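You operate a simulated robot arm through the tools that you are given. There is no shell and no other tool.

The job below is to be done with a simulated robot arm. You get a single attempt, and the scene is never put back.

## Task
Put things in order on the top of the press table. At the end: the cream padlock stands where the blue padlock stood; the blue padlock stands where the cream small pad stood; the cream small pad stands where the silver sieve stood; the silver sieve from the top of the press table stands on top of the cream dough slab; whatever was shut is shut again. Leave all else as you found it, and nothing knocked over.

The check looks at the end state, three seconds after you hand in, the way a careful person would. Anything else that was tipped, shoved, dropped, spilled or broken makes it a failure.

## Robot
A 6-joint arm with a two-finger parallel gripper, fixed in place. Base frame: the origin is at the foot of the arm, x ahead of it, y to its left, z up; the work surface is at about z = 88. Lengths are in cm, angles in rad, forces in N, time in s.
With the tool pointing down near the work surface it reaches from about 24 to 64 cm from the base axis. Its first joint turns from -1.152 to 1.152 rad. Payload 2.7 kg.
The TCP is the grasp point between the finger pads, 2.3 cm short of the fingertips. In the tool frame z runs along the fingers and y along their closing line. The gripper opens to 9.4 cm. The fingers are 3.8 cm wide and 1 cm thick; the gripper's body (5.4 by 9.6 cm) begins 3.9 cm behind the TCP.
Orientation is that of the tool frame in the base frame, as a unit quaternion [x, y, z, w]. With the fingers straight down and closing along the base's y, the tool's x points along the base's -x, its y along +y and its z along -z.

## Interface
- The arm moves only by the tool send_rows. Its argument "rows" is a list of rows, each a list of 7 numbers: the shift along the tool's x, y, z in cm, then the turn, a rotation vector about the tool's x, y, z in rad, then the closure in counts, from 0 (fully open) to 255 (shut). In form: [[x, y, z, rx, ry, rz, jaw], ...]. A call has 1 to 20 rows; each row is the pose to reach, as a shift and turn from the pose commanded when the call began, along the tool's axes at that moment. A row lasts 0.2 s, in which the tool goes at most 5 cm and 0.15 rad; a call with a longer step from one row to the next is refused whole, and so is a gripper value outside its range. Where a pose cannot be reached the arm comes as near as it can. A force on the tool above 40 N (or 10 N above the force at the start of the call, whichever is more), or a blocked arm, ends the call early, and 0.2 s more pass. Each finger travels about 4.5 cm/s and halts on what it meets, pressing with about 34 N; the grip force reading is that of the motor and also rises with nothing between the fingers. The clock runs only during rows and for 0.2 s after the last one: add rows that repeat a pose to give the fingers time. The reply holds the time, the measured pose of the TCP, the force on the tool along the base axes, the opening and the grip force, in the units named above and with some noise, with the torque about the TCP (base axes, N m) and any sound that the robot's microphone picked up.
- Cameras (640 x 400 px; columns grow to the right, rows downward): "scene" is fixed at [6.98, -41.98, 141.72]; the picture's right is [0.86, -0.52, 0.00], its down [-0.27, -0.45, -0.85] and it looks along [0.44, 0.73, -0.52] (base axes); focal length 355 px, centre (320, 200). "wrist" rides on the gripper at [8.6, 1.6, -7.5] in the tool frame; the picture's right is [-0.18, 0.98, 0.00], its down [-0.58, -0.11, -0.81] and it looks along [-0.79, -0.15, 0.59] (tool axes); focal length 243 px, centre (320, 200).
- capture(camera): a new picture of that camera. No time passes.
- pixel_to_xyz(camera, pixels): for up to 12 pixels [column, row] of the newest picture of that camera ("zoom" is the newest enlarged one), the place [x, y, z] in the base frame of the surface seen there, good to about 0.2 cm, but the place of the scene camera against the robot may be out by one fixed shift of up to 1.2 cm in any direction. No time passes.
- close_up(camera, box): a new picture of the part [left, top, right, bottom] of that camera's present view, enlarged. No time passes.
- sign_off(): hands the job in; it is judged then, once.

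Leave the gripper open and the arm clear of the work at the hand-in unless told otherwise.

The tools are called after "Emit:" as name(argument=value, ...) on one line, values as JSON. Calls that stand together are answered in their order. send_rows: Moves the arm, as the interface text tells. Its arguments: {"type":"object","properties":{"rows":{"type":"array"}},"required":["rows"]} The other tools are called the same way: capture (camera) takes a picture; pixel_to_xyz (camera, pixels) gives the place of the surface under pixels of a picture; close_up (camera, box) takes an enlarged picture of a part of a camera's view; sign_off () hands the job in.

At the start:

```text
time: 0.0
tool_pos: [28.34, 27.12, 118.68]
tool_rot: [-0.002, 1.0, 0.002, -0.001]
contact_force: [0.7, 0.5, 0.1]
wrist_torque: [0.04, 0.01, -0.01]
opening: 9.39
gripper_force: 0.1
```

scene: 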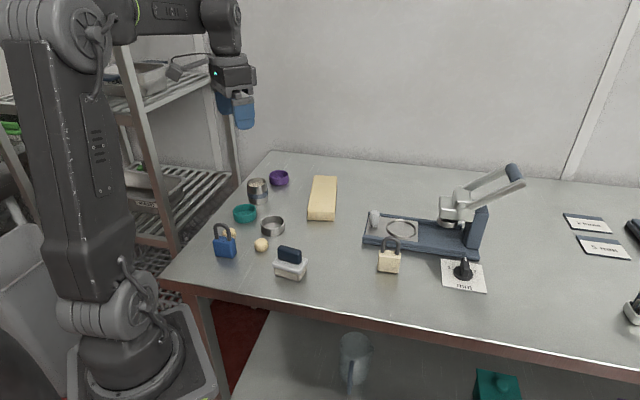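
wrist: 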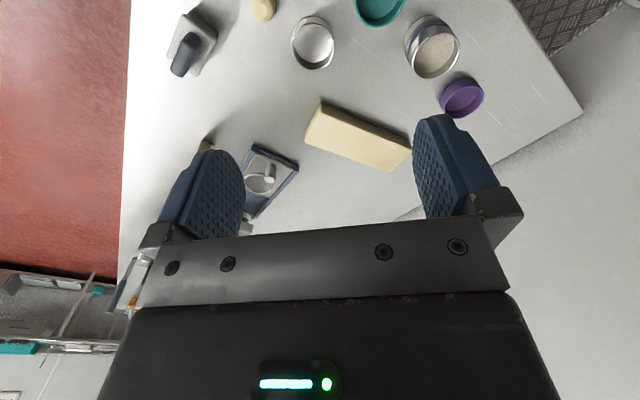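

I see the table with a blue padlock (225,245), a silver ring/sieve (272,226), a cream pad with dark top (290,262), a cream padlock (389,258), and a cream slab (322,198). I'll take enlarged pictures to identify everything.

Emit:
close_up(camera="scene", box=[190, 160, 350, 290])

Emit:
close_up(camera="scene", box=[340, 150, 540, 310])

Emit:
close_up(camera="wrist", box=[130, 0, 530, 230])

Emit:
close_up(camera="scene", box=[540, 190, 640, 350])

```text
3.08 times, centred on (270, 225) of scene
```

zoom: 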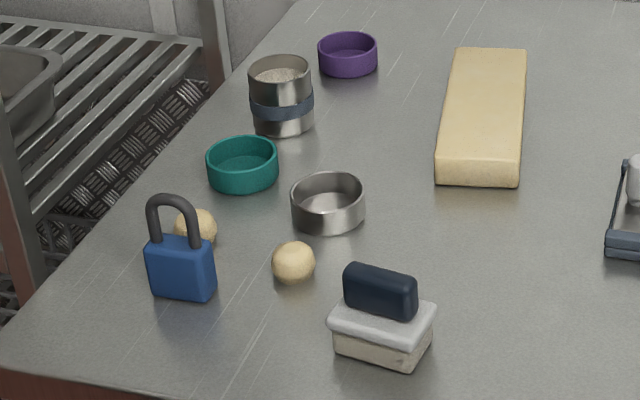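

```text
2.50 times, centred on (440, 230) of scene
```

zoom: 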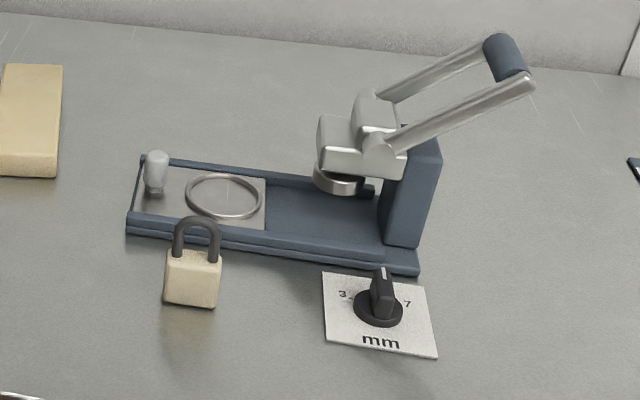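

```text
1.60 times, centred on (330, 115) of wrist
```

zoom: 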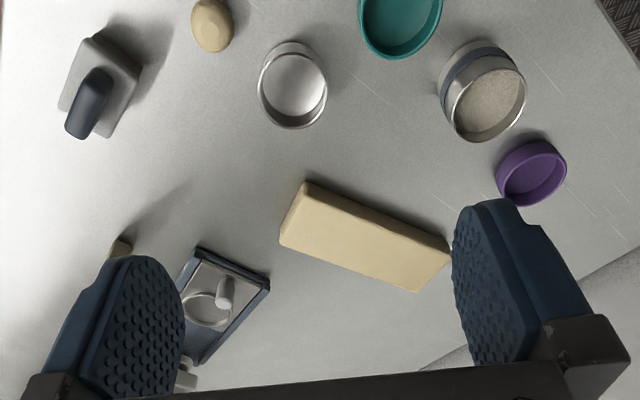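

```text
2.50 times, centred on (590, 270) of scene
```

zoom: 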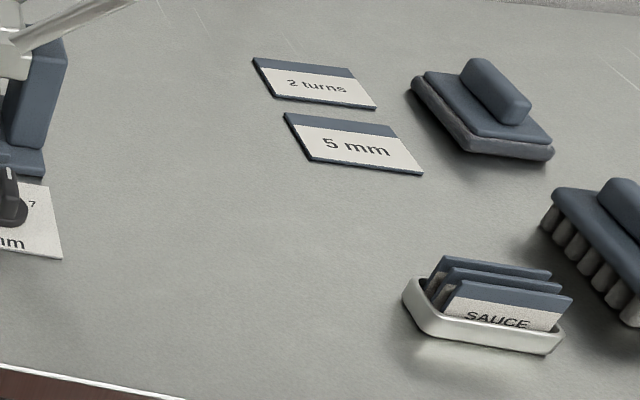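

Next I read the positions of the main items from the scene picture, so I can bring the wrist camera over them for a closer look and find out which of the silver things is the sieve.

Emit:
close_up(camera="scene", box=[230, 160, 310, 210])

Emit:
close_up(camera="scene", box=[230, 200, 310, 250])

Emit:
close_up(camera="wrist", box=[270, 0, 500, 140])

Emit:
pixel_to_xyz(camera="scene", pixels=[[225, 255], [224, 229], [272, 229], [290, 255], [290, 273], [389, 266], [389, 240], [322, 200], [258, 185], [261, 245], [245, 214], [279, 178]])

Emit:
pixel_to_xyz(camera="wrist", pixels=[[313, 45], [311, 22], [185, 55], [195, 40], [355, 130], [308, 140], [410, 160], [265, 10], [432, 50], [462, 97], [380, 10], [290, 60]])

```text
8.00 times, centred on (270, 185) of scene
```

zoom: 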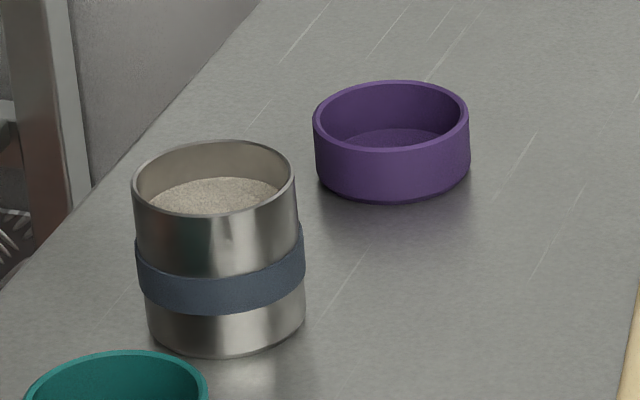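

```text
8.00 times, centred on (270, 225) of scene
```

zoom: 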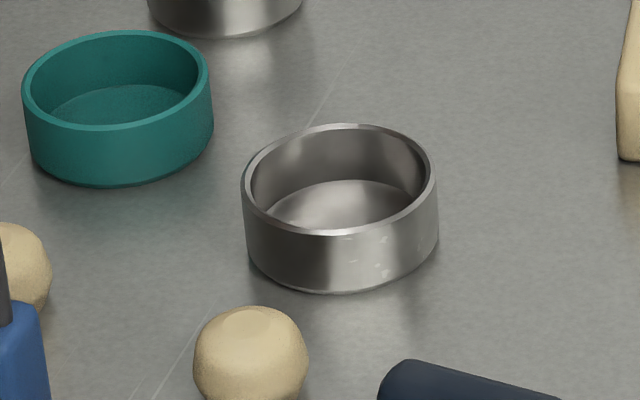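

```text
2.78 times, centred on (385, 70) of wrist
```

zoom: 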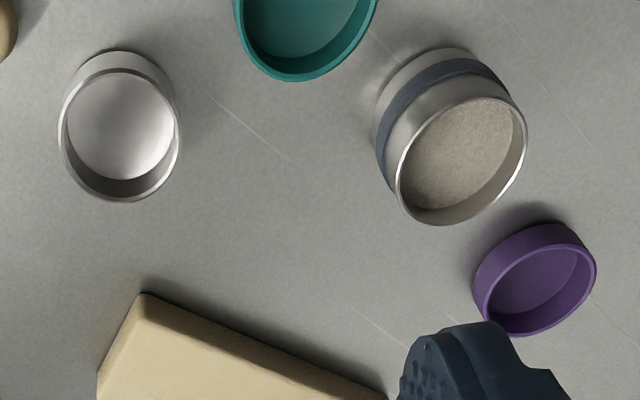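

```text
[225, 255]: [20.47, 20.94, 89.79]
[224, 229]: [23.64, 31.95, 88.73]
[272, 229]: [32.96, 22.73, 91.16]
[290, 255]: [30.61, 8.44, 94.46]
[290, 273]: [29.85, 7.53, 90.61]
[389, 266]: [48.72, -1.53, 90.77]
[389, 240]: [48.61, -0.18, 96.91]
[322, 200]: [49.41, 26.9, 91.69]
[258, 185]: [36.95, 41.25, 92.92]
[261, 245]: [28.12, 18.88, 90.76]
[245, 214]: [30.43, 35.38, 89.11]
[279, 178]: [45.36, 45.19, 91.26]
```

```text
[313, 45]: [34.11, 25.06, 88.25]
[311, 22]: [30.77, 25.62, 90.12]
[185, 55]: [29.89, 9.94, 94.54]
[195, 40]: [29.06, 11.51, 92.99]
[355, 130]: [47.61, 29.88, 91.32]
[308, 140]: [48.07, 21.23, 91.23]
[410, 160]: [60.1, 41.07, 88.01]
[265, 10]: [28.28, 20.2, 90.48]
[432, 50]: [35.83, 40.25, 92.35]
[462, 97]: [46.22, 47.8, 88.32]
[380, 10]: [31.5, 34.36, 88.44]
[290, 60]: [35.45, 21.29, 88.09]
```

The short silver ring at (272,226) and the tall banded cup at (258,190) could both be called silver. Before deciding I'll look at the rack and the far right to see what else there is.

Emit:
close_up(camera="scene", box=[100, 40, 260, 140])

Emit:
close_up(camera="scene", box=[100, 140, 260, 240])

Emit:
close_up(camera="scene", box=[320, 300, 540, 400])

Emit:
close_up(camera="wrist", box=[0, 230, 160, 400])

Emit:
close_up(camera="scene", box=[0, 90, 60, 220])

```text
4.00 times, centred on (180, 90) of scene
```

zoom: 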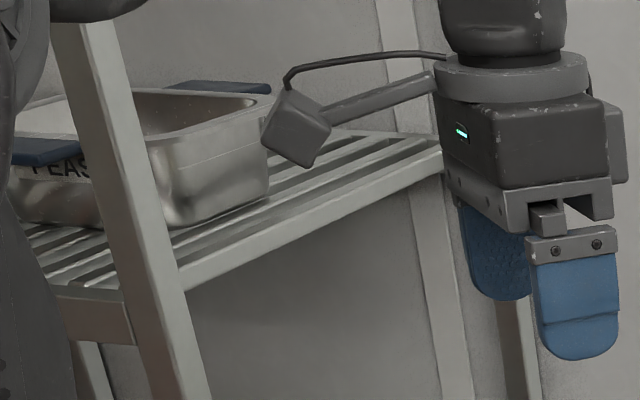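

```text
4.00 times, centred on (180, 190) of scene
```

zoom: 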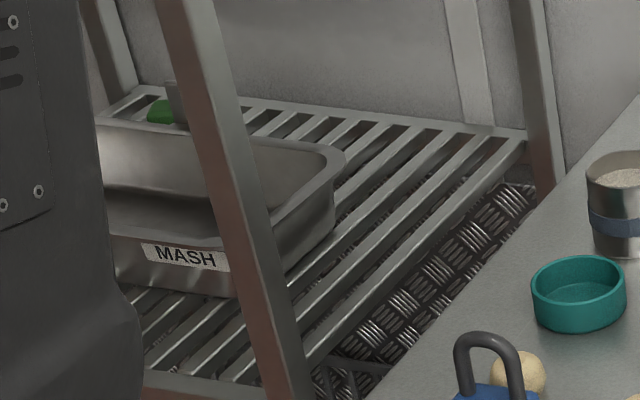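

```text
2.91 times, centred on (430, 350) of scene
```

zoom: 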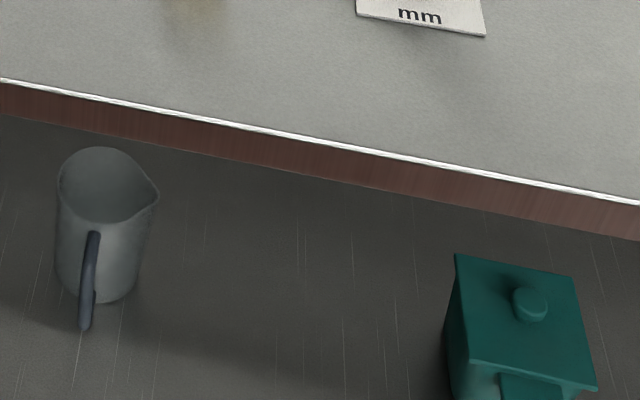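

```text
2.35 times, centred on (80, 315) of wrist
```

zoom: 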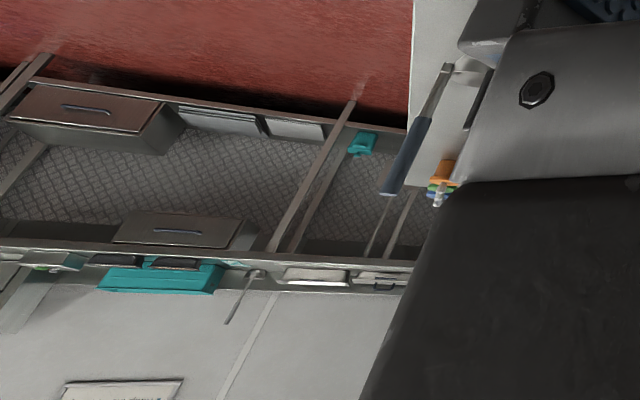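

```text
3.08 times, centred on (30, 155) of scene
```

zoom: 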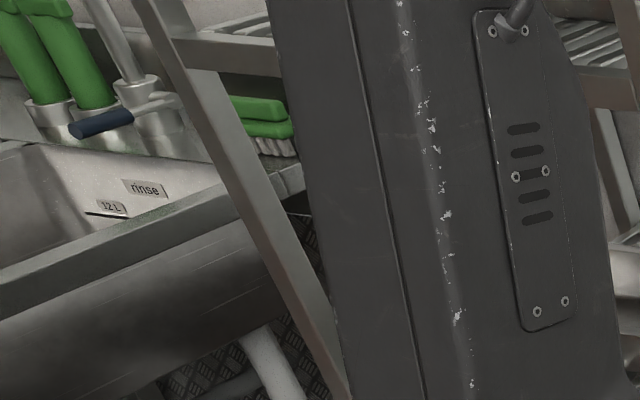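

I see the rack only holds trays (PEAS, MASH), so the candidates are both on the table. I'll lower the arm straight down about 14 cm, over free table, for a closer wrist view.

Emit:
send_rows(rows=[[0, 0.5, 3, 0, 0, 0, 0], [0, 1, 6, 0, 0, 0, 0], [0, 1.5, 9, 0, 0, 0, 0], [0, 2, 12, 0, 0, 0, 0], [0, 2, 14, 0, 0, 0, 0], [0, 2, 14, 0, 0, 0, 0]])

Emit:
capture(camera="wrist")

Emit:
close_up(camera="wrist", box=[200, 0, 520, 200])

```text
time: 1.4
tool_pos: [28.35, 29.03, 104.64]
tool_rot: [-0.001, 1.0, 0.001, 0.0]
contact_force: [0.0, -0.4, -0.3]
wrist_torque: [-0.02, 0.0, 0.0]
opening: 9.4
gripper_force: 0.0
```

```text
taken
```

wrist: 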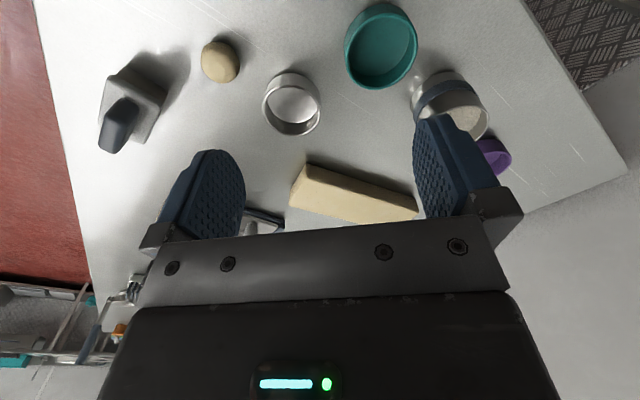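

```text
2.00 times, centred on (360, 100) of wrist
```

zoom: 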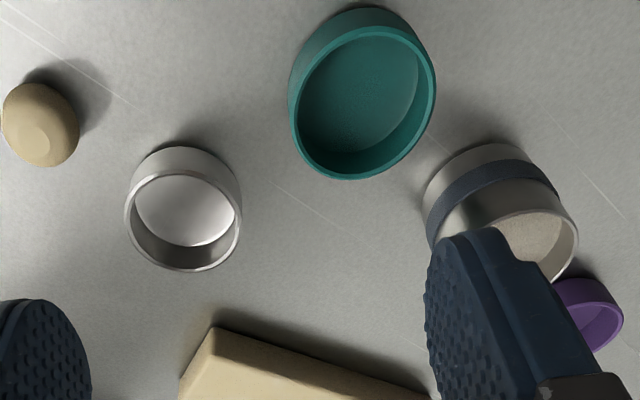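

Here the short silver ring (293,103) shows a smooth bottom and the teal one (382,45) a speckled bottom. I'll shift left (+y) and back to get a clear view of the teal ring and the tall cup.

Emit:
send_rows(rows=[[0, 3, 0, 0, 0, 0, 0], [0, 6, 0, 0, 0, 0, 0], [0, 9, 0, 0, 0, 0, 0], [0, 11, 0, 0, 0, 0, 0], [0, 11, 0, 0, 0, 0, 0]])

Emit:
capture(camera="wrist")

Emit:
close_up(camera="wrist", box=[180, 0, 420, 150])

```text
time: 2.6
tool_pos: [28.44, 40.03, 104.64]
tool_rot: [-0.001, 1.0, 0.0, 0.0]
contact_force: [-0.5, 0.4, 0.5]
wrist_torque: [-0.01, 0.0, 0.03]
opening: 9.4
gripper_force: 0.0
```

```text
taken
```

wrist: 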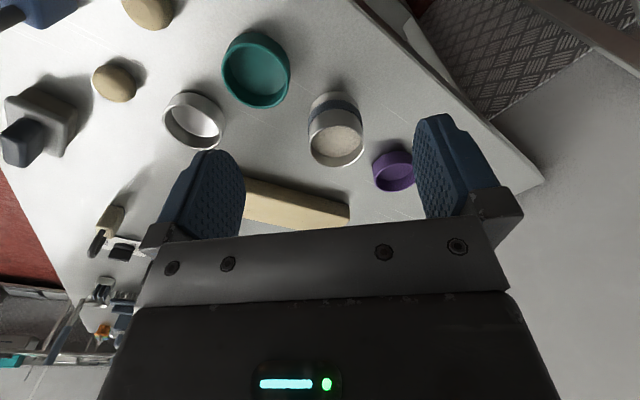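

```text
2.67 times, centred on (300, 75) of wrist
```

zoom: 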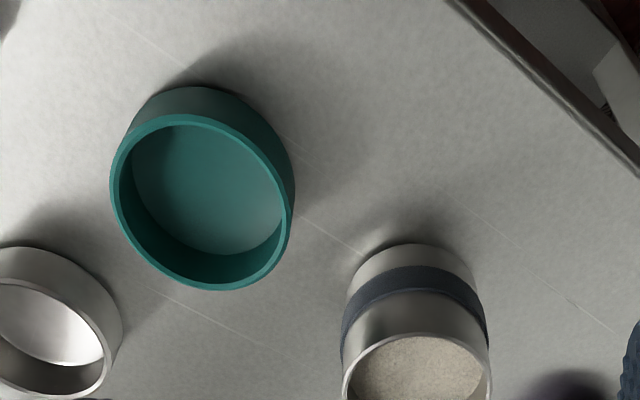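

Now a tight close-up of the tall cup (336,130) and of the short silver ring (195,120), plus heights of their inner bottoms.

Emit:
close_up(camera="wrist", box=[296, 85, 376, 175])

Emit:
close_up(camera="wrist", box=[155, 80, 235, 160])

Emit:
pixel_to_xyz(camera="wrist", pixels=[[336, 140], [326, 140], [346, 145], [336, 163], [312, 148], [360, 152], [195, 110], [205, 120], [255, 70], [395, 165], [193, 148], [268, 105]])

```text
4.44 times, centred on (336, 130) of wrist
```

zoom: 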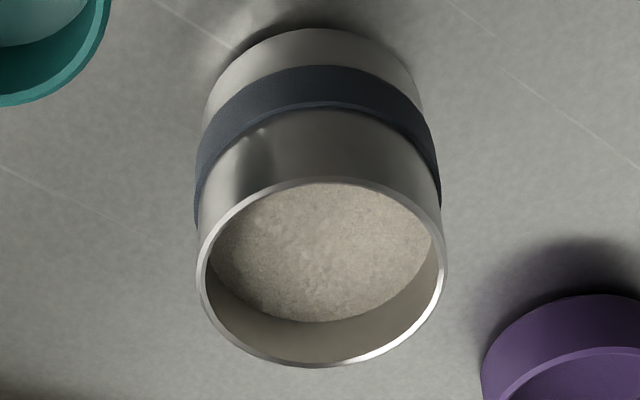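

```text
5.00 times, centred on (195, 120) of wrist
```

zoom: 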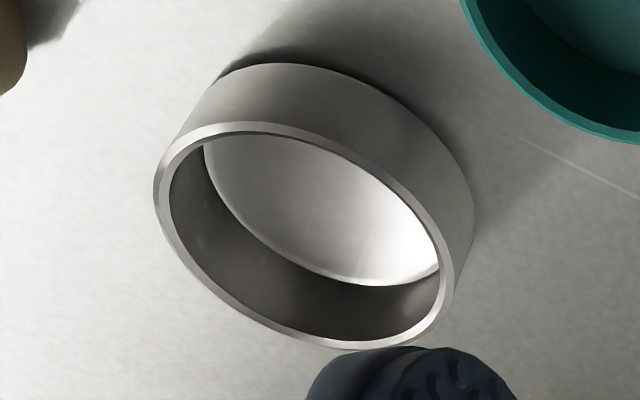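

```text
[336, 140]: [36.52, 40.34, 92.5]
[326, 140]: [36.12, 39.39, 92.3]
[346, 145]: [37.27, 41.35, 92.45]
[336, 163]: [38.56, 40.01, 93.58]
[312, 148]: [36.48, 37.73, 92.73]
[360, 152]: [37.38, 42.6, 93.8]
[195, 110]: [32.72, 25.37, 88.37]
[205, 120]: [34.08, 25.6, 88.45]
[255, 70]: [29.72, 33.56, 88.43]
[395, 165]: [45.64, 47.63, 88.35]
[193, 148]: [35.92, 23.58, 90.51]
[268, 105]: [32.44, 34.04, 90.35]
```

The tall cup holds flour (surface at z≈92.4, rim ≈94). The short silver one looks bare. I check the teal and purple bottoms for mesh to learn whether these three are the same kind.

Emit:
close_up(camera="wrist", box=[230, 35, 285, 105])

Emit:
close_up(camera="scene", box=[264, 165, 294, 190])

Emit:
close_up(camera="scene", box=[258, 212, 288, 240])

Emit:
close_up(camera="scene", box=[243, 172, 273, 207])

Emit:
close_up(camera="scene", box=[268, 238, 312, 285])

Emit:
close_up(camera="scene", box=[600, 205, 640, 330])

```text
5.71 times, centred on (258, 70) of wrist
```

zoom: 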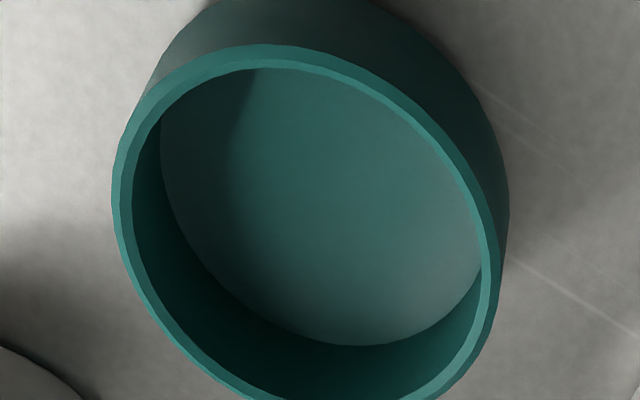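

```text
16.00 times, centred on (279, 178) of scene
```

zoom: 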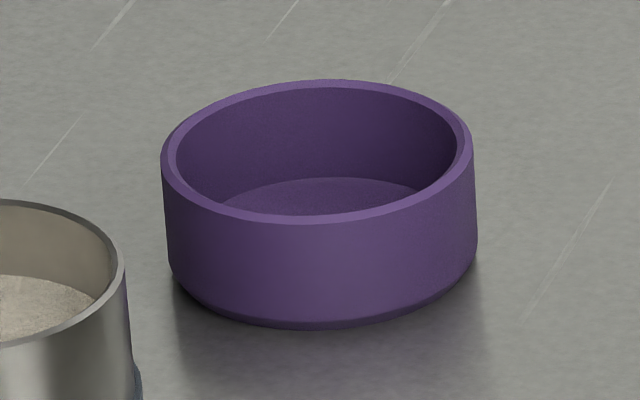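

```text
14.29 times, centred on (273, 226) of scene
```

zoom: 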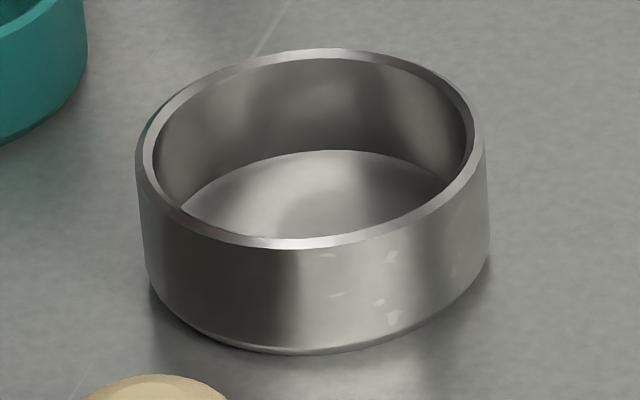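

```text
11.43 times, centred on (258, 190) of scene
```

zoom: 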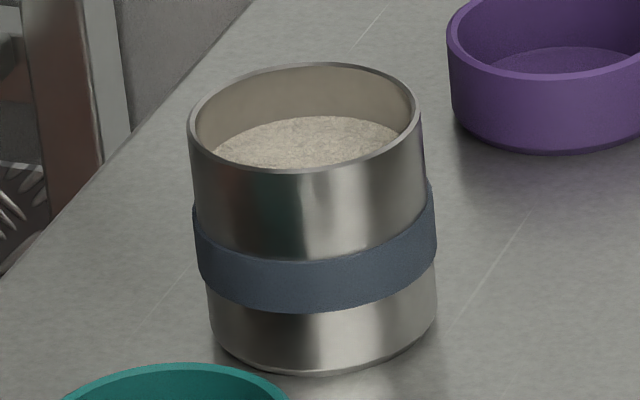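

```text
8.51 times, centred on (290, 262) of scene
```

zoom: 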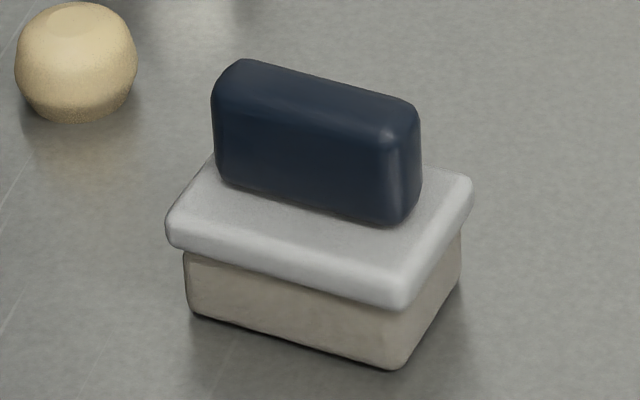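

```text
3.20 times, centred on (620, 268) of scene
```

zoom: 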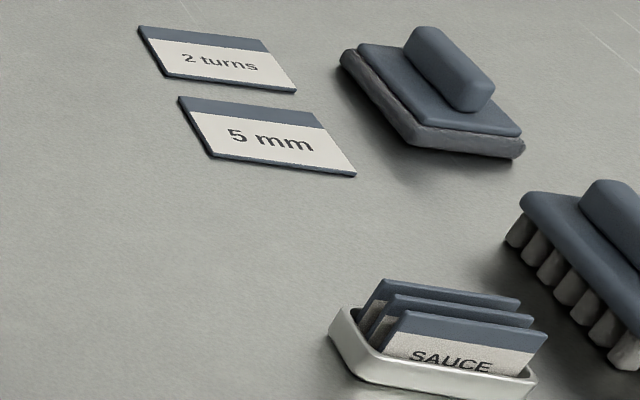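

The bowls all have smooth solid bottoms, so it isn't settled which is the "sieve". I'll bring the wrist camera almost over the tall cup to see whether its inner disc is mesh or flour: forward 14 cm, then down about 5 cm, staying above everything.

Emit:
send_rows(rows=[[-3, 0, 0, 0, 0, 0, 0], [-6, 0, 0, 0, 0, 0, 0], [-9, 0, 0, 0, 0, 0, 0], [-12, 0, 0, 0, 0, 0, 0], [-14, 0, 0, 0, 0, 0, 0], [-14, 0, 2.5, 0, 0, 0, 0], [-14, 0, 5, 0, 0, 0, 0], [-14, 0, 5, 0, 0, 0, 0]])

Emit:
capture(camera="wrist")

Emit:
close_up(camera="wrist", box=[200, 0, 400, 125])

```text
time: 4.4
tool_pos: [42.27, 40.04, 99.66]
tool_rot: [-0.001, 1.0, 0.001, 0.0]
contact_force: [0.3, 0.8, -0.9]
wrist_torque: [-0.02, 0.01, -0.03]
opening: 9.38
gripper_force: 0.0
```

```text
taken
```

wrist: 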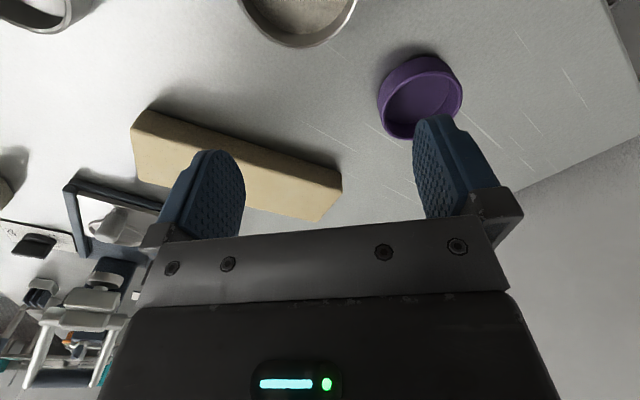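

```text
3.20 times, centred on (300, 62) of wrist
```

zoom: 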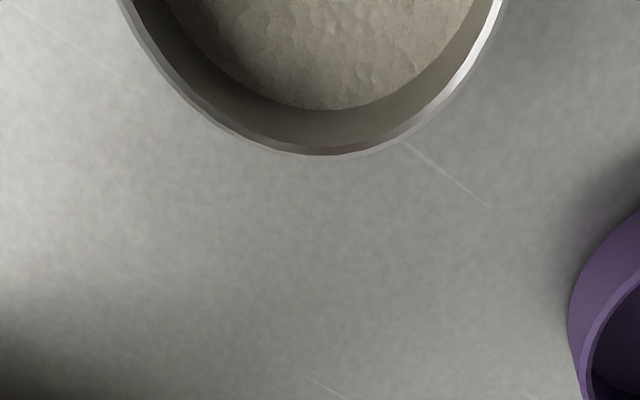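

Only the edge of the disc shows at the top of the picture; it looks lumpy. I back off 5 cm to centre it.

Emit:
send_rows(rows=[[2.5, 0, -1, 0, 0, 0, 0], [5, 0, -1, 0, 0, 0, 0], [5, 0, -1, 0, 0, 0, 0]])

Emit:
capture(camera="wrist")

Emit:
close_up(camera="wrist", box=[240, 10, 380, 100])

```text
time: 5.2
tool_pos: [37.28, 40.12, 100.66]
tool_rot: [0.0, 1.0, 0.001, 0.001]
contact_force: [0.0, 0.1, -0.5]
wrist_torque: [0.04, -0.03, -0.01]
opening: 9.41
gripper_force: 0.0
```

```text
taken
```

wrist: 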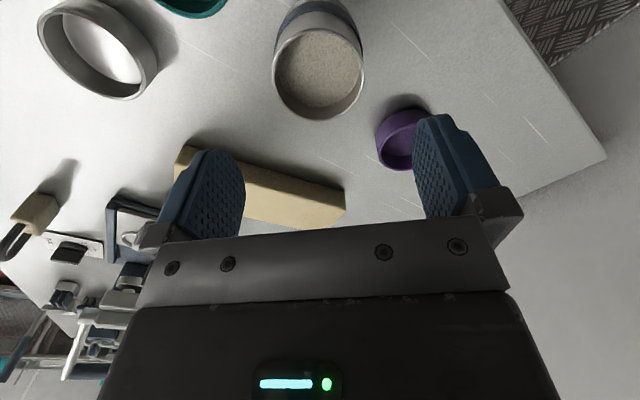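

```text
4.44 times, centred on (310, 55) of wrist
```

zoom: 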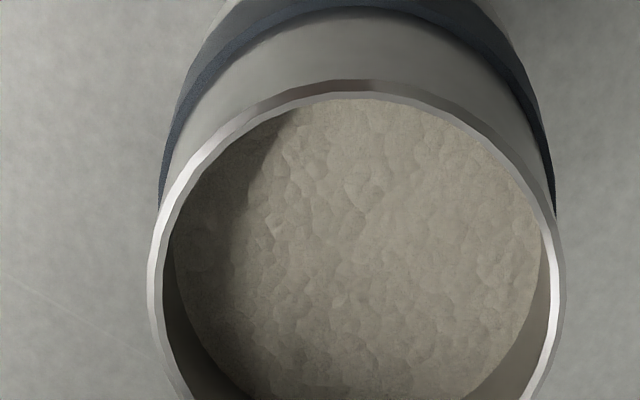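

The disc is a lumpy powder: flour in a banded cup, a thing that could be twisted ("2 turns" card). The low bowls have solid bottoms. I want more evidence before touching anything, so I raise the arm and look around the room for labels and signs.

Emit:
send_rows(rows=[[0, 0, -4, 0, 0, 0, 0], [0, -2, -8, 0, 0, 0, 0], [2, -5, -12, 0, 0, 0, 0], [4, -9, -16, 0, 0, 0, 0], [6, -13, -20, 0, 0, 0, 0], [6, -17, -22, 0, 0, 0, 0], [6, -20, -22, 0, 0, 0, 0], [6, -20, -22, 0, 0, 0, 0]])

Emit:
capture(camera="wrist")

Emit:
capture(camera="scene")

```text
refused: row 3 steps farther than a row can; nothing moved
```

```text
taken
```

wrist: 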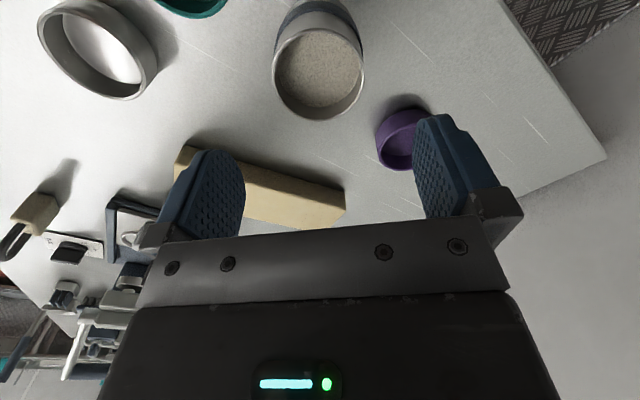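

```text
taken
```

scene: 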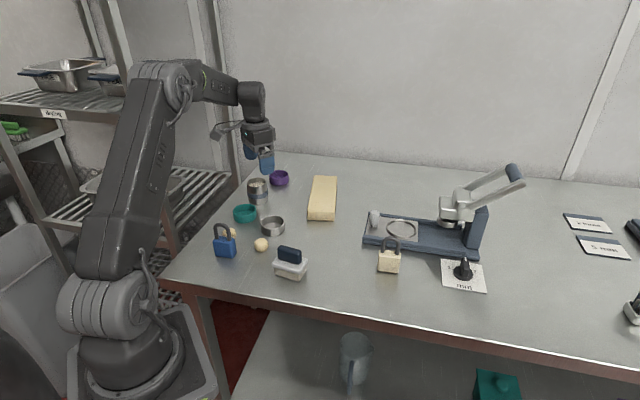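

The steps were just too long and nothing moved. I resend with smaller steps.

Emit:
send_rows(rows=[[0, 0, -4, 0, 0, 0, 0], [0, -1, -8, 0, 0, 0, 0], [1, -3, -12, 0, 0, 0, 0], [2, -6, -15, 0, 0, 0, 0], [3, -9, -18, 0, 0, 0, 0], [4, -12, -20, 0, 0, 0, 0], [5, -15, -22, 0, 0, 0, 0], [6, -18, -22, 0, 0, 0, 0], [6, -20, -22, 0, 0, 0, 0], [6, -20, -22, 0, 0, 0, 0]])

Emit:
capture(camera="wrist")

Emit:
capture(camera="scene")

```text
time: 7.4
tool_pos: [31.49, 20.04, 122.55]
tool_rot: [-0.002, 1.0, 0.001, 0.0]
contact_force: [-0.5, -0.6, -0.1]
wrist_torque: [0.02, 0.0, -0.01]
opening: 9.41
gripper_force: 0.0
```

```text
taken
```

wrist: 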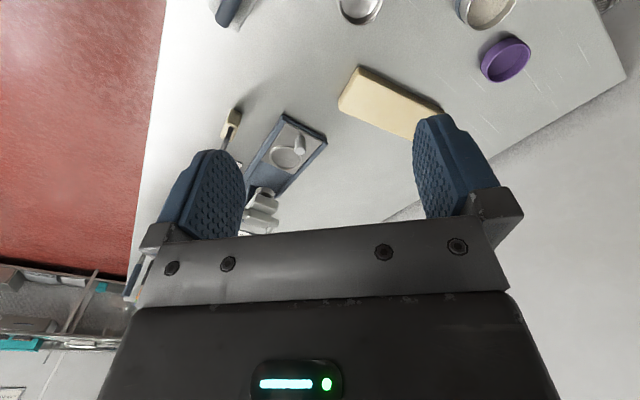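

```text
taken
```

scene: 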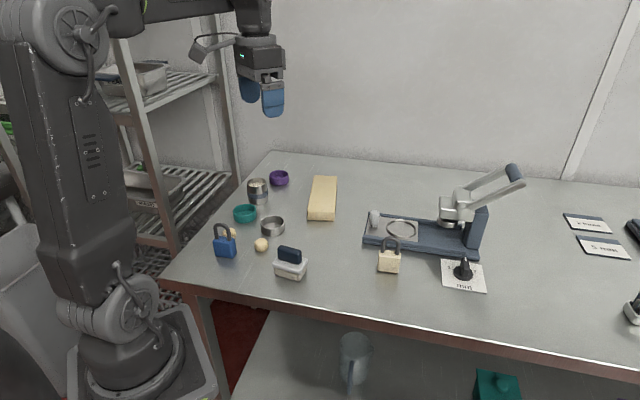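

Now I turn the gripper about its own axis toward the right (−y), so the wrist camera sees the right half of the room.

Emit:
send_rows(rows=[[0, 0, 0, 0, 0, 0.14, 0], [0, 0, 0, 0, 0, 0.28, 0], [0, 0, 0, 0, 0, 0.42, 0], [0, 0, 0, 0, 0, 0.56, 0], [0, 0, 0, 0, 0, 0.7, 0], [0, 0, 0, 0, 0, 0.84, 0], [0, 0, 0, 0, 0, 0.98, 0], [0, 0, 0, 0, 0, 0.98, 0]])

Emit:
capture(camera="wrist")

Emit:
close_up(camera="wrist", box=[0, 200, 160, 400])

```text
time: 9.2
tool_pos: [31.39, 19.94, 122.67]
tool_rot: [0.47, 0.883, 0.001, 0.001]
contact_force: [0.1, 0.5, 0.2]
wrist_torque: [-0.03, -0.03, 0.01]
opening: 9.39
gripper_force: 0.1
```

```text
taken
```

wrist: 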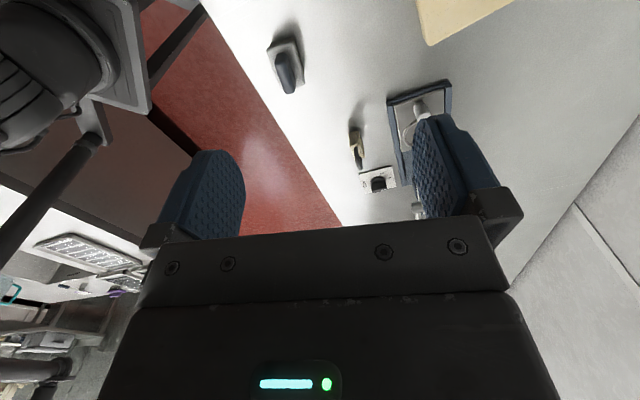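

```text
2.00 times, centred on (80, 300) of wrist
```

zoom: 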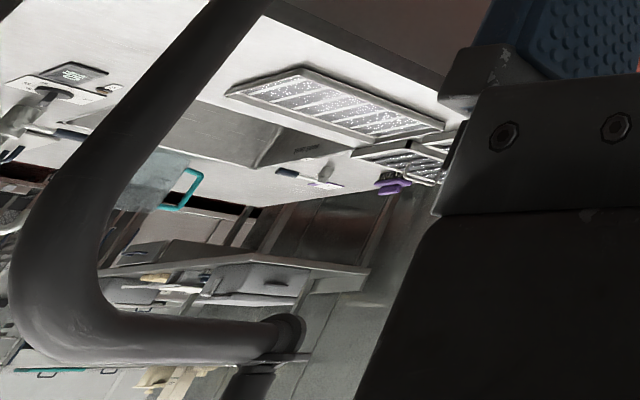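

This shows other stations only. I turn back and then tip the gripper so the camera looks level, to read the wall sign seen earlier at the lower left and see the bench beyond.

Emit:
send_rows(rows=[[0, 0, 0, 0, 0, -0.14, 0], [0, 0, 0, 0, 0, -0.28, 0], [0, 0, 0, 0, 0, -0.42, 0], [0, 0, 0, 0, 0, -0.56, 0], [0, 0, 0, 0, 0, -0.7, 0], [0, 0, 0, 0, 0, -0.7, 0]])

Emit:
send_rows(rows=[[0, 0, 0, 0, -0.14, 0, 0], [0, 0, 0, 0, -0.28, 0, 0], [0, 0, 0, 0, -0.42, 0, 0], [0, 0, 0, 0, -0.56, 0, 0], [0, 0, 0, 0, -0.65, 0, 0], [0, 0, 0, 0, -0.65, 0, 0]])

Emit:
capture(camera="wrist")

Emit:
close_up(camera="wrist", box=[0, 0, 320, 200])

```text
time: 10.6
tool_pos: [31.47, 20.05, 122.81]
tool_rot: [0.137, 0.991, 0.0, 0.0]
contact_force: [0.0, 1.1, 0.7]
wrist_torque: [-0.02, 0.04, 0.02]
opening: 9.41
gripper_force: 0.0
```

```text
time: 12.0
tool_pos: [31.19, 19.99, 122.84]
tool_rot: [0.131, 0.939, -0.044, 0.316]
contact_force: [-0.1, -0.3, -0.5]
wrist_torque: [0.01, 0.02, 0.01]
opening: 9.41
gripper_force: 0.0
```

```text
taken
```

wrist: 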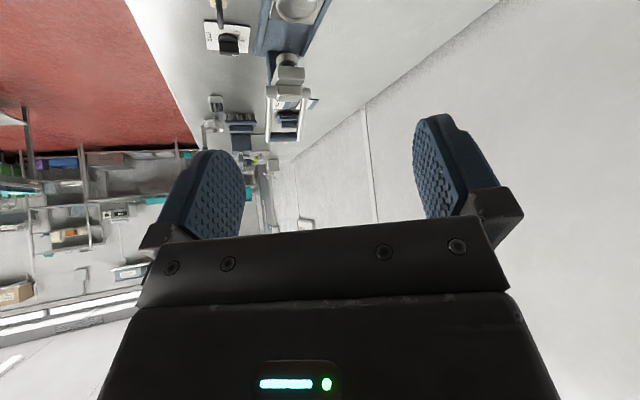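

```text
2.00 times, centred on (160, 100) of wrist
```

zoom: 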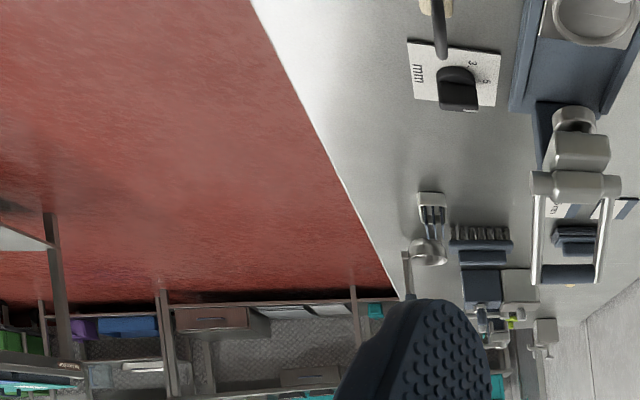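

The far end of this same table holds more items (around (215,120) and (240,140)), beyond the scene camera's view. I zoom in there.

Emit:
close_up(camera="wrist", box=[190, 85, 310, 160])

Emit:
close_up(camera="wrist", box=[235, 140, 325, 235])

Emit:
pixel_to_xyz(camera="wrist", pixels=[[213, 126], [217, 104], [240, 120], [240, 143], [260, 158], [306, 224], [288, 120], [272, 170]])

```text
5.33 times, centred on (250, 122) of wrist
```

zoom: 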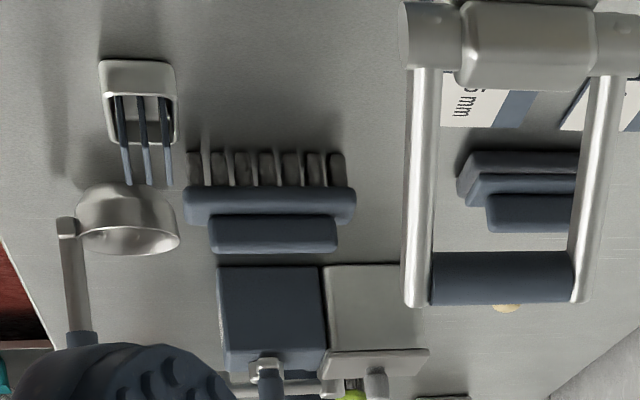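

```text
4.21 times, centred on (280, 188) of wrist
```

zoom: 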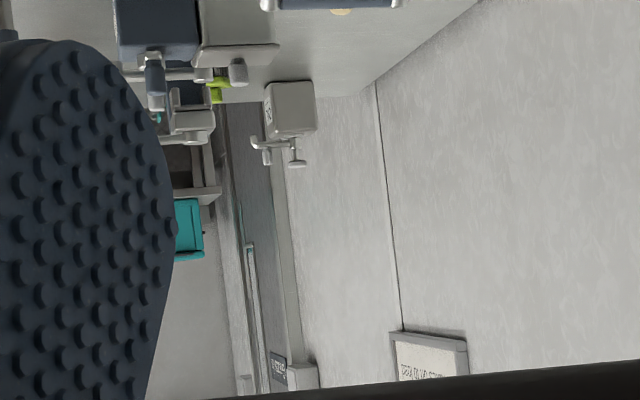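

```text
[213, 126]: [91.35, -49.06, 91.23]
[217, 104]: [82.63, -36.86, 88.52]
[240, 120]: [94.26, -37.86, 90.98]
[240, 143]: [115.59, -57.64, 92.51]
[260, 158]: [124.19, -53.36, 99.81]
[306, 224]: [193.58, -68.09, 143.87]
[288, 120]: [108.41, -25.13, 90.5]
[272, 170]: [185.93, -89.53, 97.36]
```

At the far end there is only a sauce ladle, cards and brushes, all out of reach. The banded cup with flour (the tool with a navy grip band that gets turned, per the "2 turns" card) is the sieve. The teal, purple and silver low vessels are plain solid-bottomed bowls. I return to fingers-down and measure everything with the wrist camera.

Emit:
send_rows(rows=[[0, 0, 0, 0, 0.14, 0, 0], [0, 0, 0, 0, 0.28, 0, 0], [0, 0, 0, 0, 0.42, 0, 0], [0, 0, 0, 0, 0.56, 0, 0], [0, 0, 0, 0, 0.65, 0, 0], [0, 0, 0, 0, 0.65, 0, 0]])

Emit:
send_rows(rows=[[0, 0, 0, 0, 0, -0.14, 0], [0, 0, 0, 0, 0, -0.28, 0], [0, 0, 0, 0, 0, -0.28, 0]])

Emit:
send_rows(rows=[[2, 2, 3, 0, 0, 0, 0], [3, 4, 6, 0, 0, 0, 0], [4, 6, 9, 0, 0, 0, 0], [5, 8, 12, 0, 0, 0, 0], [6, 10, 15, 0, 0, 0, 0], [6, 12, 18, 0, 0, 0, 0], [6, 12, 18, 0, 0, 0, 0]])

Emit:
capture(camera="wrist")

```text
time: 13.4
tool_pos: [31.36, 19.94, 122.68]
tool_rot: [0.139, 0.99, 0.001, -0.001]
contact_force: [0.4, 0.2, -0.7]
wrist_torque: [-0.01, 0.02, 0.04]
opening: 9.38
gripper_force: 0.0
```

```text
time: 14.2
tool_pos: [31.38, 19.99, 122.73]
tool_rot: [-0.003, 1.0, 0.001, -0.001]
contact_force: [-0.8, 0.3, -0.2]
wrist_torque: [-0.04, -0.01, 0.04]
opening: 9.4
gripper_force: 0.1
```

```text
time: 15.8
tool_pos: [25.33, 32.05, 104.51]
tool_rot: [-0.002, 1.0, 0.0, 0.0]
contact_force: [1.1, 0.3, -0.4]
wrist_torque: [0.03, -0.04, 0.0]
opening: 9.4
gripper_force: 0.1
```

```text
taken
```

wrist: 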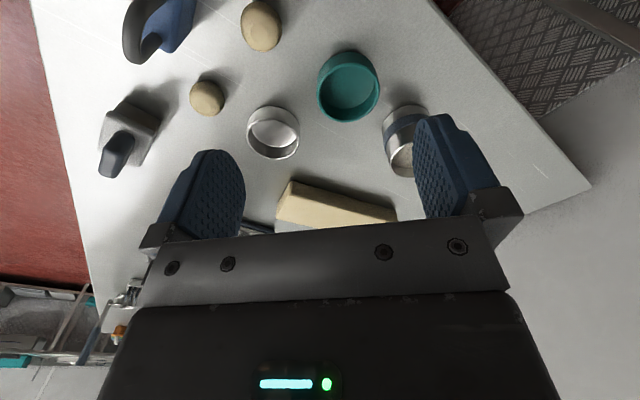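

A good view: blue padlock (160,25), balls (262,25) and (207,97), pad (130,135), silver bowl, teal bowl, cup. I zoom on the blue padlock and the pad and read positions.

Emit:
close_up(camera="wrist", box=[80, 0, 240, 100])

Emit:
pixel_to_xyz(camera="wrist", pixels=[[160, 12], [185, 15], [178, 45], [190, 5], [135, 15], [150, 45], [262, 22], [207, 95], [115, 150], [140, 115], [150, 140], [110, 125]])

Emit:
pixel_to_xyz(camera="scene", pixels=[[216, 238], [236, 237], [217, 256], [236, 255], [226, 247], [279, 250], [301, 256], [275, 262], [292, 271], [305, 265], [308, 258], [285, 258]])

```text
4.00 times, centred on (160, 50) of wrist
```

zoom: 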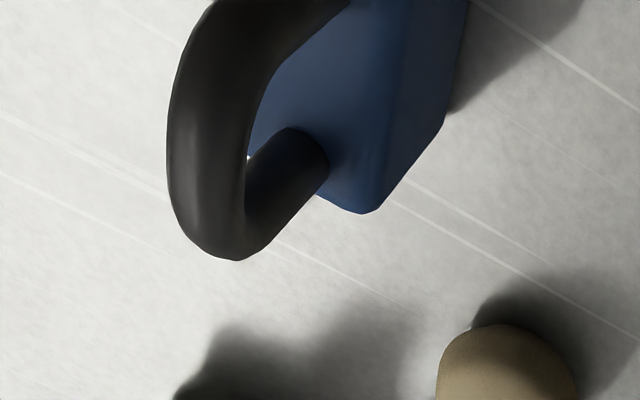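

```text
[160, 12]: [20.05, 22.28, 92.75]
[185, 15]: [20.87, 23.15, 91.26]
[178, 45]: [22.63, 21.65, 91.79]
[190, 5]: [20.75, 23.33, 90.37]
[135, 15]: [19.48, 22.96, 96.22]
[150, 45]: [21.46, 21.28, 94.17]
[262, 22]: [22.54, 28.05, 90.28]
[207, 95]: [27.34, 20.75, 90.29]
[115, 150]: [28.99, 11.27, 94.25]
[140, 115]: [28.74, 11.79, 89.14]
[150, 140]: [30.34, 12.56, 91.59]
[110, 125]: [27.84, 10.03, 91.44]
```

```text
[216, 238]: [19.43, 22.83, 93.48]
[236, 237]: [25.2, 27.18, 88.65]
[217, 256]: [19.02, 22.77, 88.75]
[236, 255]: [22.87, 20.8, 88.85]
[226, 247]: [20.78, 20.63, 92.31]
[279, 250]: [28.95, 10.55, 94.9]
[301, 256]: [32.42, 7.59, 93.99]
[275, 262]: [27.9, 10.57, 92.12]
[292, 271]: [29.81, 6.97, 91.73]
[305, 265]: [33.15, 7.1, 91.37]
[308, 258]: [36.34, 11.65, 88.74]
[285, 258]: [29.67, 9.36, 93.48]
```

Heights: blue padlock shackle top ≈97, pad ≈95, dough slab ≈91.3, table ≈88. First comes the sieve. I turn the gripper 0.8 rad counter-clockwise so it will close across the free side of the cup (away from the teal bowl), and move to look at the cup from near above.

Emit:
send_rows(rows=[[-3, 2, -1, 0, 0, -0.14, 0], [-6, 4, -1, 0, 0, -0.28, 0], [-9, 6, -1, 0, 0, -0.42, 0], [-12, 8, -1, 0, 0, -0.56, 0], [-14, 9, -1, 0, 0, -0.7, 0], [-15.5, 10, -1, 0, 0, -0.8, 0], [-15.5, 10, -1, 0, 0, -0.8, 0]])

Emit:
capture(camera="wrist")

```text
time: 17.4
tool_pos: [40.84, 42.13, 105.75]
tool_rot: [-0.392, 0.92, 0.001, 0.0]
contact_force: [-1.1, 0.3, -1.0]
wrist_torque: [-0.01, 0.01, 0.02]
opening: 9.38
gripper_force: 0.0
```

```text
taken
```

wrist: 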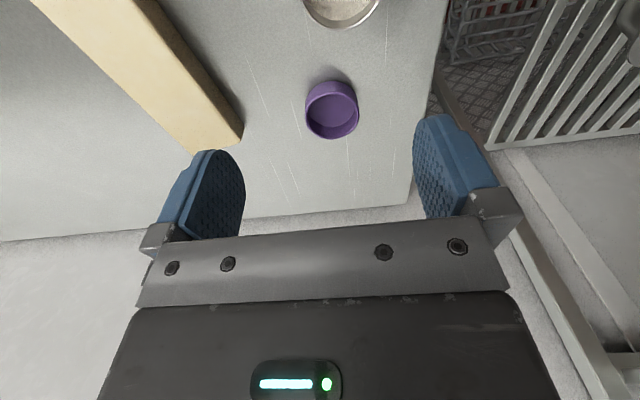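

The cup is just cut off at the top of the view (343,5). I back off 7 cm along the tool's x.

Emit:
send_rows(rows=[[3.5, 0, 0, 0, 0, 0, 0], [7, 0, 0, 0, 0, 0, 0], [7, 0, 0, 0, 0, 0, 0]])

Emit:
capture(camera="wrist")

Emit:
close_up(camera="wrist", box=[230, 0, 430, 125])

```text
time: 18.2
tool_pos: [35.89, 37.05, 105.98]
tool_rot: [-0.391, 0.92, 0.0, 0.002]
contact_force: [0.3, -0.3, 0.6]
wrist_torque: [0.01, 0.03, 0.01]
opening: 9.4
gripper_force: 0.0
```

```text
taken
```

wrist: 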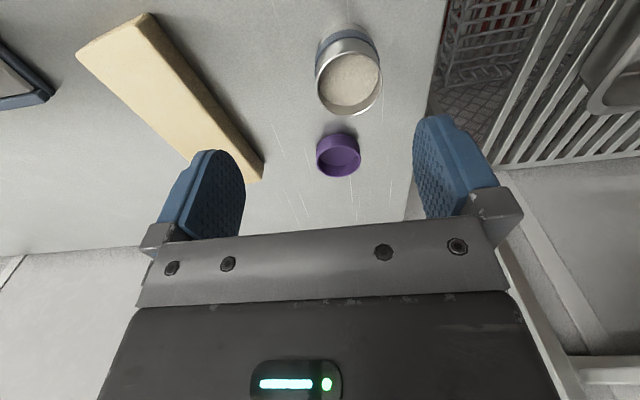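

```text
3.20 times, centred on (330, 62) of wrist
```

zoom: 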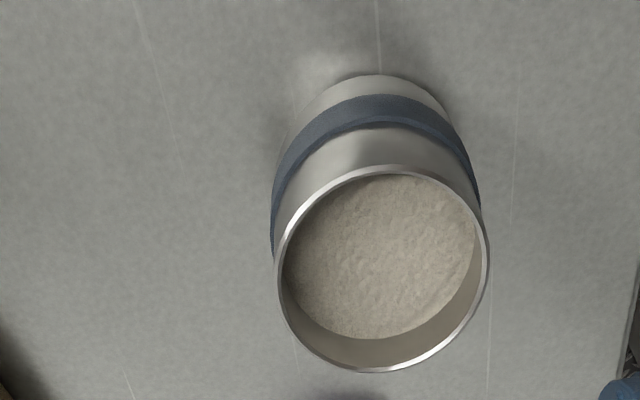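

The cup is fully visible. I read its rim (zoom points), then the slab's top corners from the wrist picture.

Emit:
pixel_to_xyz(camera="zoom", pixels=[[279, 262], [488, 255], [380, 168], [383, 370], [300, 205], [465, 205], [310, 330], [455, 335], [378, 260], [380, 110], [275, 205], [470, 140]])

Emit:
pixel_to_xyz(camera="wrist", pixels=[[78, 53], [142, 15], [150, 18], [262, 165], [185, 158], [170, 100], [120, 45], [215, 150], [260, 180], [230, 160], [338, 155], [300, 200]])

```text
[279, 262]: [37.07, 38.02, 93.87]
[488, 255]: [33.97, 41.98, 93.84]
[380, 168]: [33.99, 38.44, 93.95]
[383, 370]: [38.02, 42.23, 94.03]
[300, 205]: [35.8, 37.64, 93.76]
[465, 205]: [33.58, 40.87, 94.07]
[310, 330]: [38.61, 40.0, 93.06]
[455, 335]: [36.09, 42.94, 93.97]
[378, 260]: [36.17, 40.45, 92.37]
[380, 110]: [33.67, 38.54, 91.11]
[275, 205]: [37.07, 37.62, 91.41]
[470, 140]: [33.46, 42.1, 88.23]
```

```text
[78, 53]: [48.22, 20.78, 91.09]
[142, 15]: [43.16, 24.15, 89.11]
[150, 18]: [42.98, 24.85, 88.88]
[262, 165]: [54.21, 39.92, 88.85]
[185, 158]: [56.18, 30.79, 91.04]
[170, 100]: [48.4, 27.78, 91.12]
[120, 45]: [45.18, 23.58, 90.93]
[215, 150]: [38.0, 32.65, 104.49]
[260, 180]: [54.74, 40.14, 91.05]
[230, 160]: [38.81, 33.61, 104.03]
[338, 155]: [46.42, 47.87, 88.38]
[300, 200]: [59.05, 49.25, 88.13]
```

Cup centre ≈ (35.9, 40.2), rim z 93.95, diameter ≈5.5. Slab top z 91.05, centre ≈ (51, 29.8). I move above the cup and lower to just above the rim, then check alignment.

Emit:
send_rows(rows=[[-1.2, 1.1, 0, 0, 0, 0, 0], [-2.27, 2.19, 0, 0, 0, 0, 0], [-2.27, 2.19, 3, 0, 0, 0, 0], [-2.27, 2.19, 6, 0, 0, 0, 0], [-2.27, 2.19, 8.5, 0, 0, 0, 0], [-2.27, 2.19, 8.5, 0, 0, 0, 0]])

Emit:
capture(camera="wrist")

Emit:
close_up(camera="scene", box=[200, 120, 320, 210])

```text
time: 19.6
tool_pos: [35.97, 39.9, 97.22]
tool_rot: [-0.391, 0.92, 0.001, 0.001]
contact_force: [-0.2, 0.2, -0.4]
wrist_torque: [0.0, 0.0, -0.04]
opening: 9.41
gripper_force: 0.1
```

```text
taken
```

wrist: 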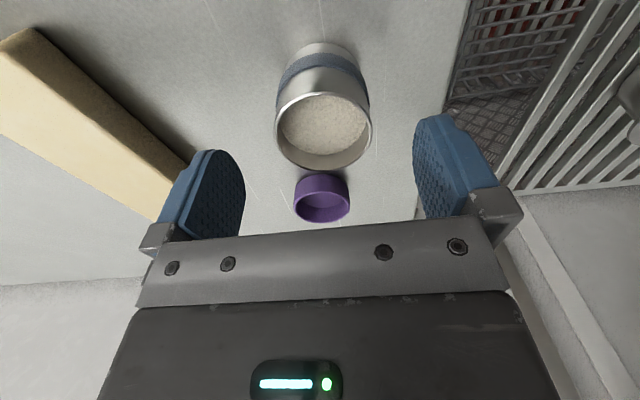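

```text
4.44 times, centred on (260, 165) of scene
```

zoom: 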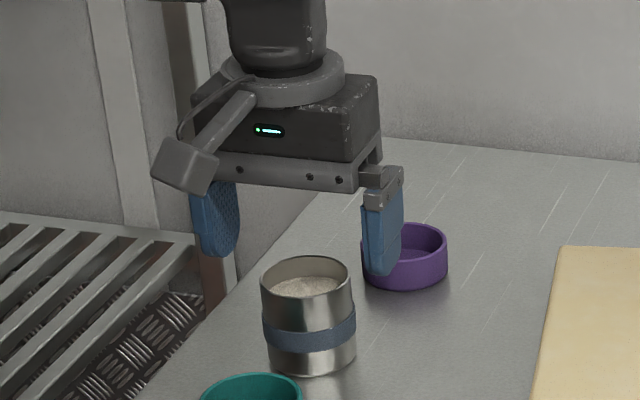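

Fingers are on both sides. I re-read the rim from this closer picture to check the centre.

Emit:
pixel_to_xyz(camera="wrist", pixels=[[275, 127], [371, 122], [318, 92], [324, 169], [322, 125], [242, 180], [415, 165], [322, 60]])

```text
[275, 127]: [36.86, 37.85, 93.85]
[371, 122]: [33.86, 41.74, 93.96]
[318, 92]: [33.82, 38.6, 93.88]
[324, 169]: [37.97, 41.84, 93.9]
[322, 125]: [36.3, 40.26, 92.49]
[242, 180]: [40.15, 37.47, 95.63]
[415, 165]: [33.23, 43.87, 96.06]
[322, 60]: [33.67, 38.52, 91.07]
```

The centre agrees within 0.3 cm (I shift 0.3 along the closing line). Now down to z≈91.5 and close the fingers on the cup.

Emit:
send_rows(rows=[[0, 0.3, 1, 0, 0, 0, 0], [0, 0.3, 2.5, 0, 0, 0, 0], [0, 0.3, 4, 0, 0, 0, 0], [0, 0.3, 5.7, 0, 0, 0, 0], [0, 0.3, 5.7, 0, 0, 0, 0]])

Emit:
send_rows(rows=[[0, 0, 0, 0, 0, 0, 60], [0, 0, 0, 0, 0, 0, 100], [0, 0, 0, 0, 0, 0, 140], [0, 0, 0, 0, 0, 0, 180], [0, 0, 0, 0, 0, 0, 180], [0, 0, 0, 0, 0, 0, 180]])

Emit:
capture(camera="wrist")

```text
time: 20.8
tool_pos: [35.84, 40.35, 91.53]
tool_rot: [-0.391, 0.92, 0.0, 0.001]
contact_force: [0.3, -0.3, -0.2]
wrist_torque: [-0.01, 0.0, -0.01]
opening: 9.41
gripper_force: 0.0
```

```text
time: 22.2
tool_pos: [35.9, 40.29, 91.6]
tool_rot: [-0.391, 0.921, 0.0, 0.0]
contact_force: [-0.7, -0.4, 0.1]
wrist_torque: [0.02, -0.01, -0.02]
opening: 5.51
gripper_force: 34.3
```

```text
taken
```

wrist: 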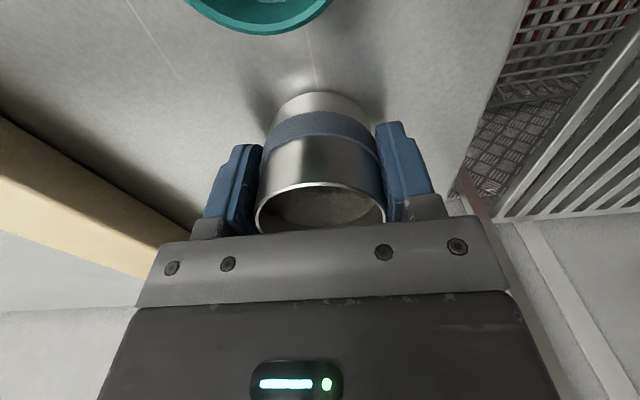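

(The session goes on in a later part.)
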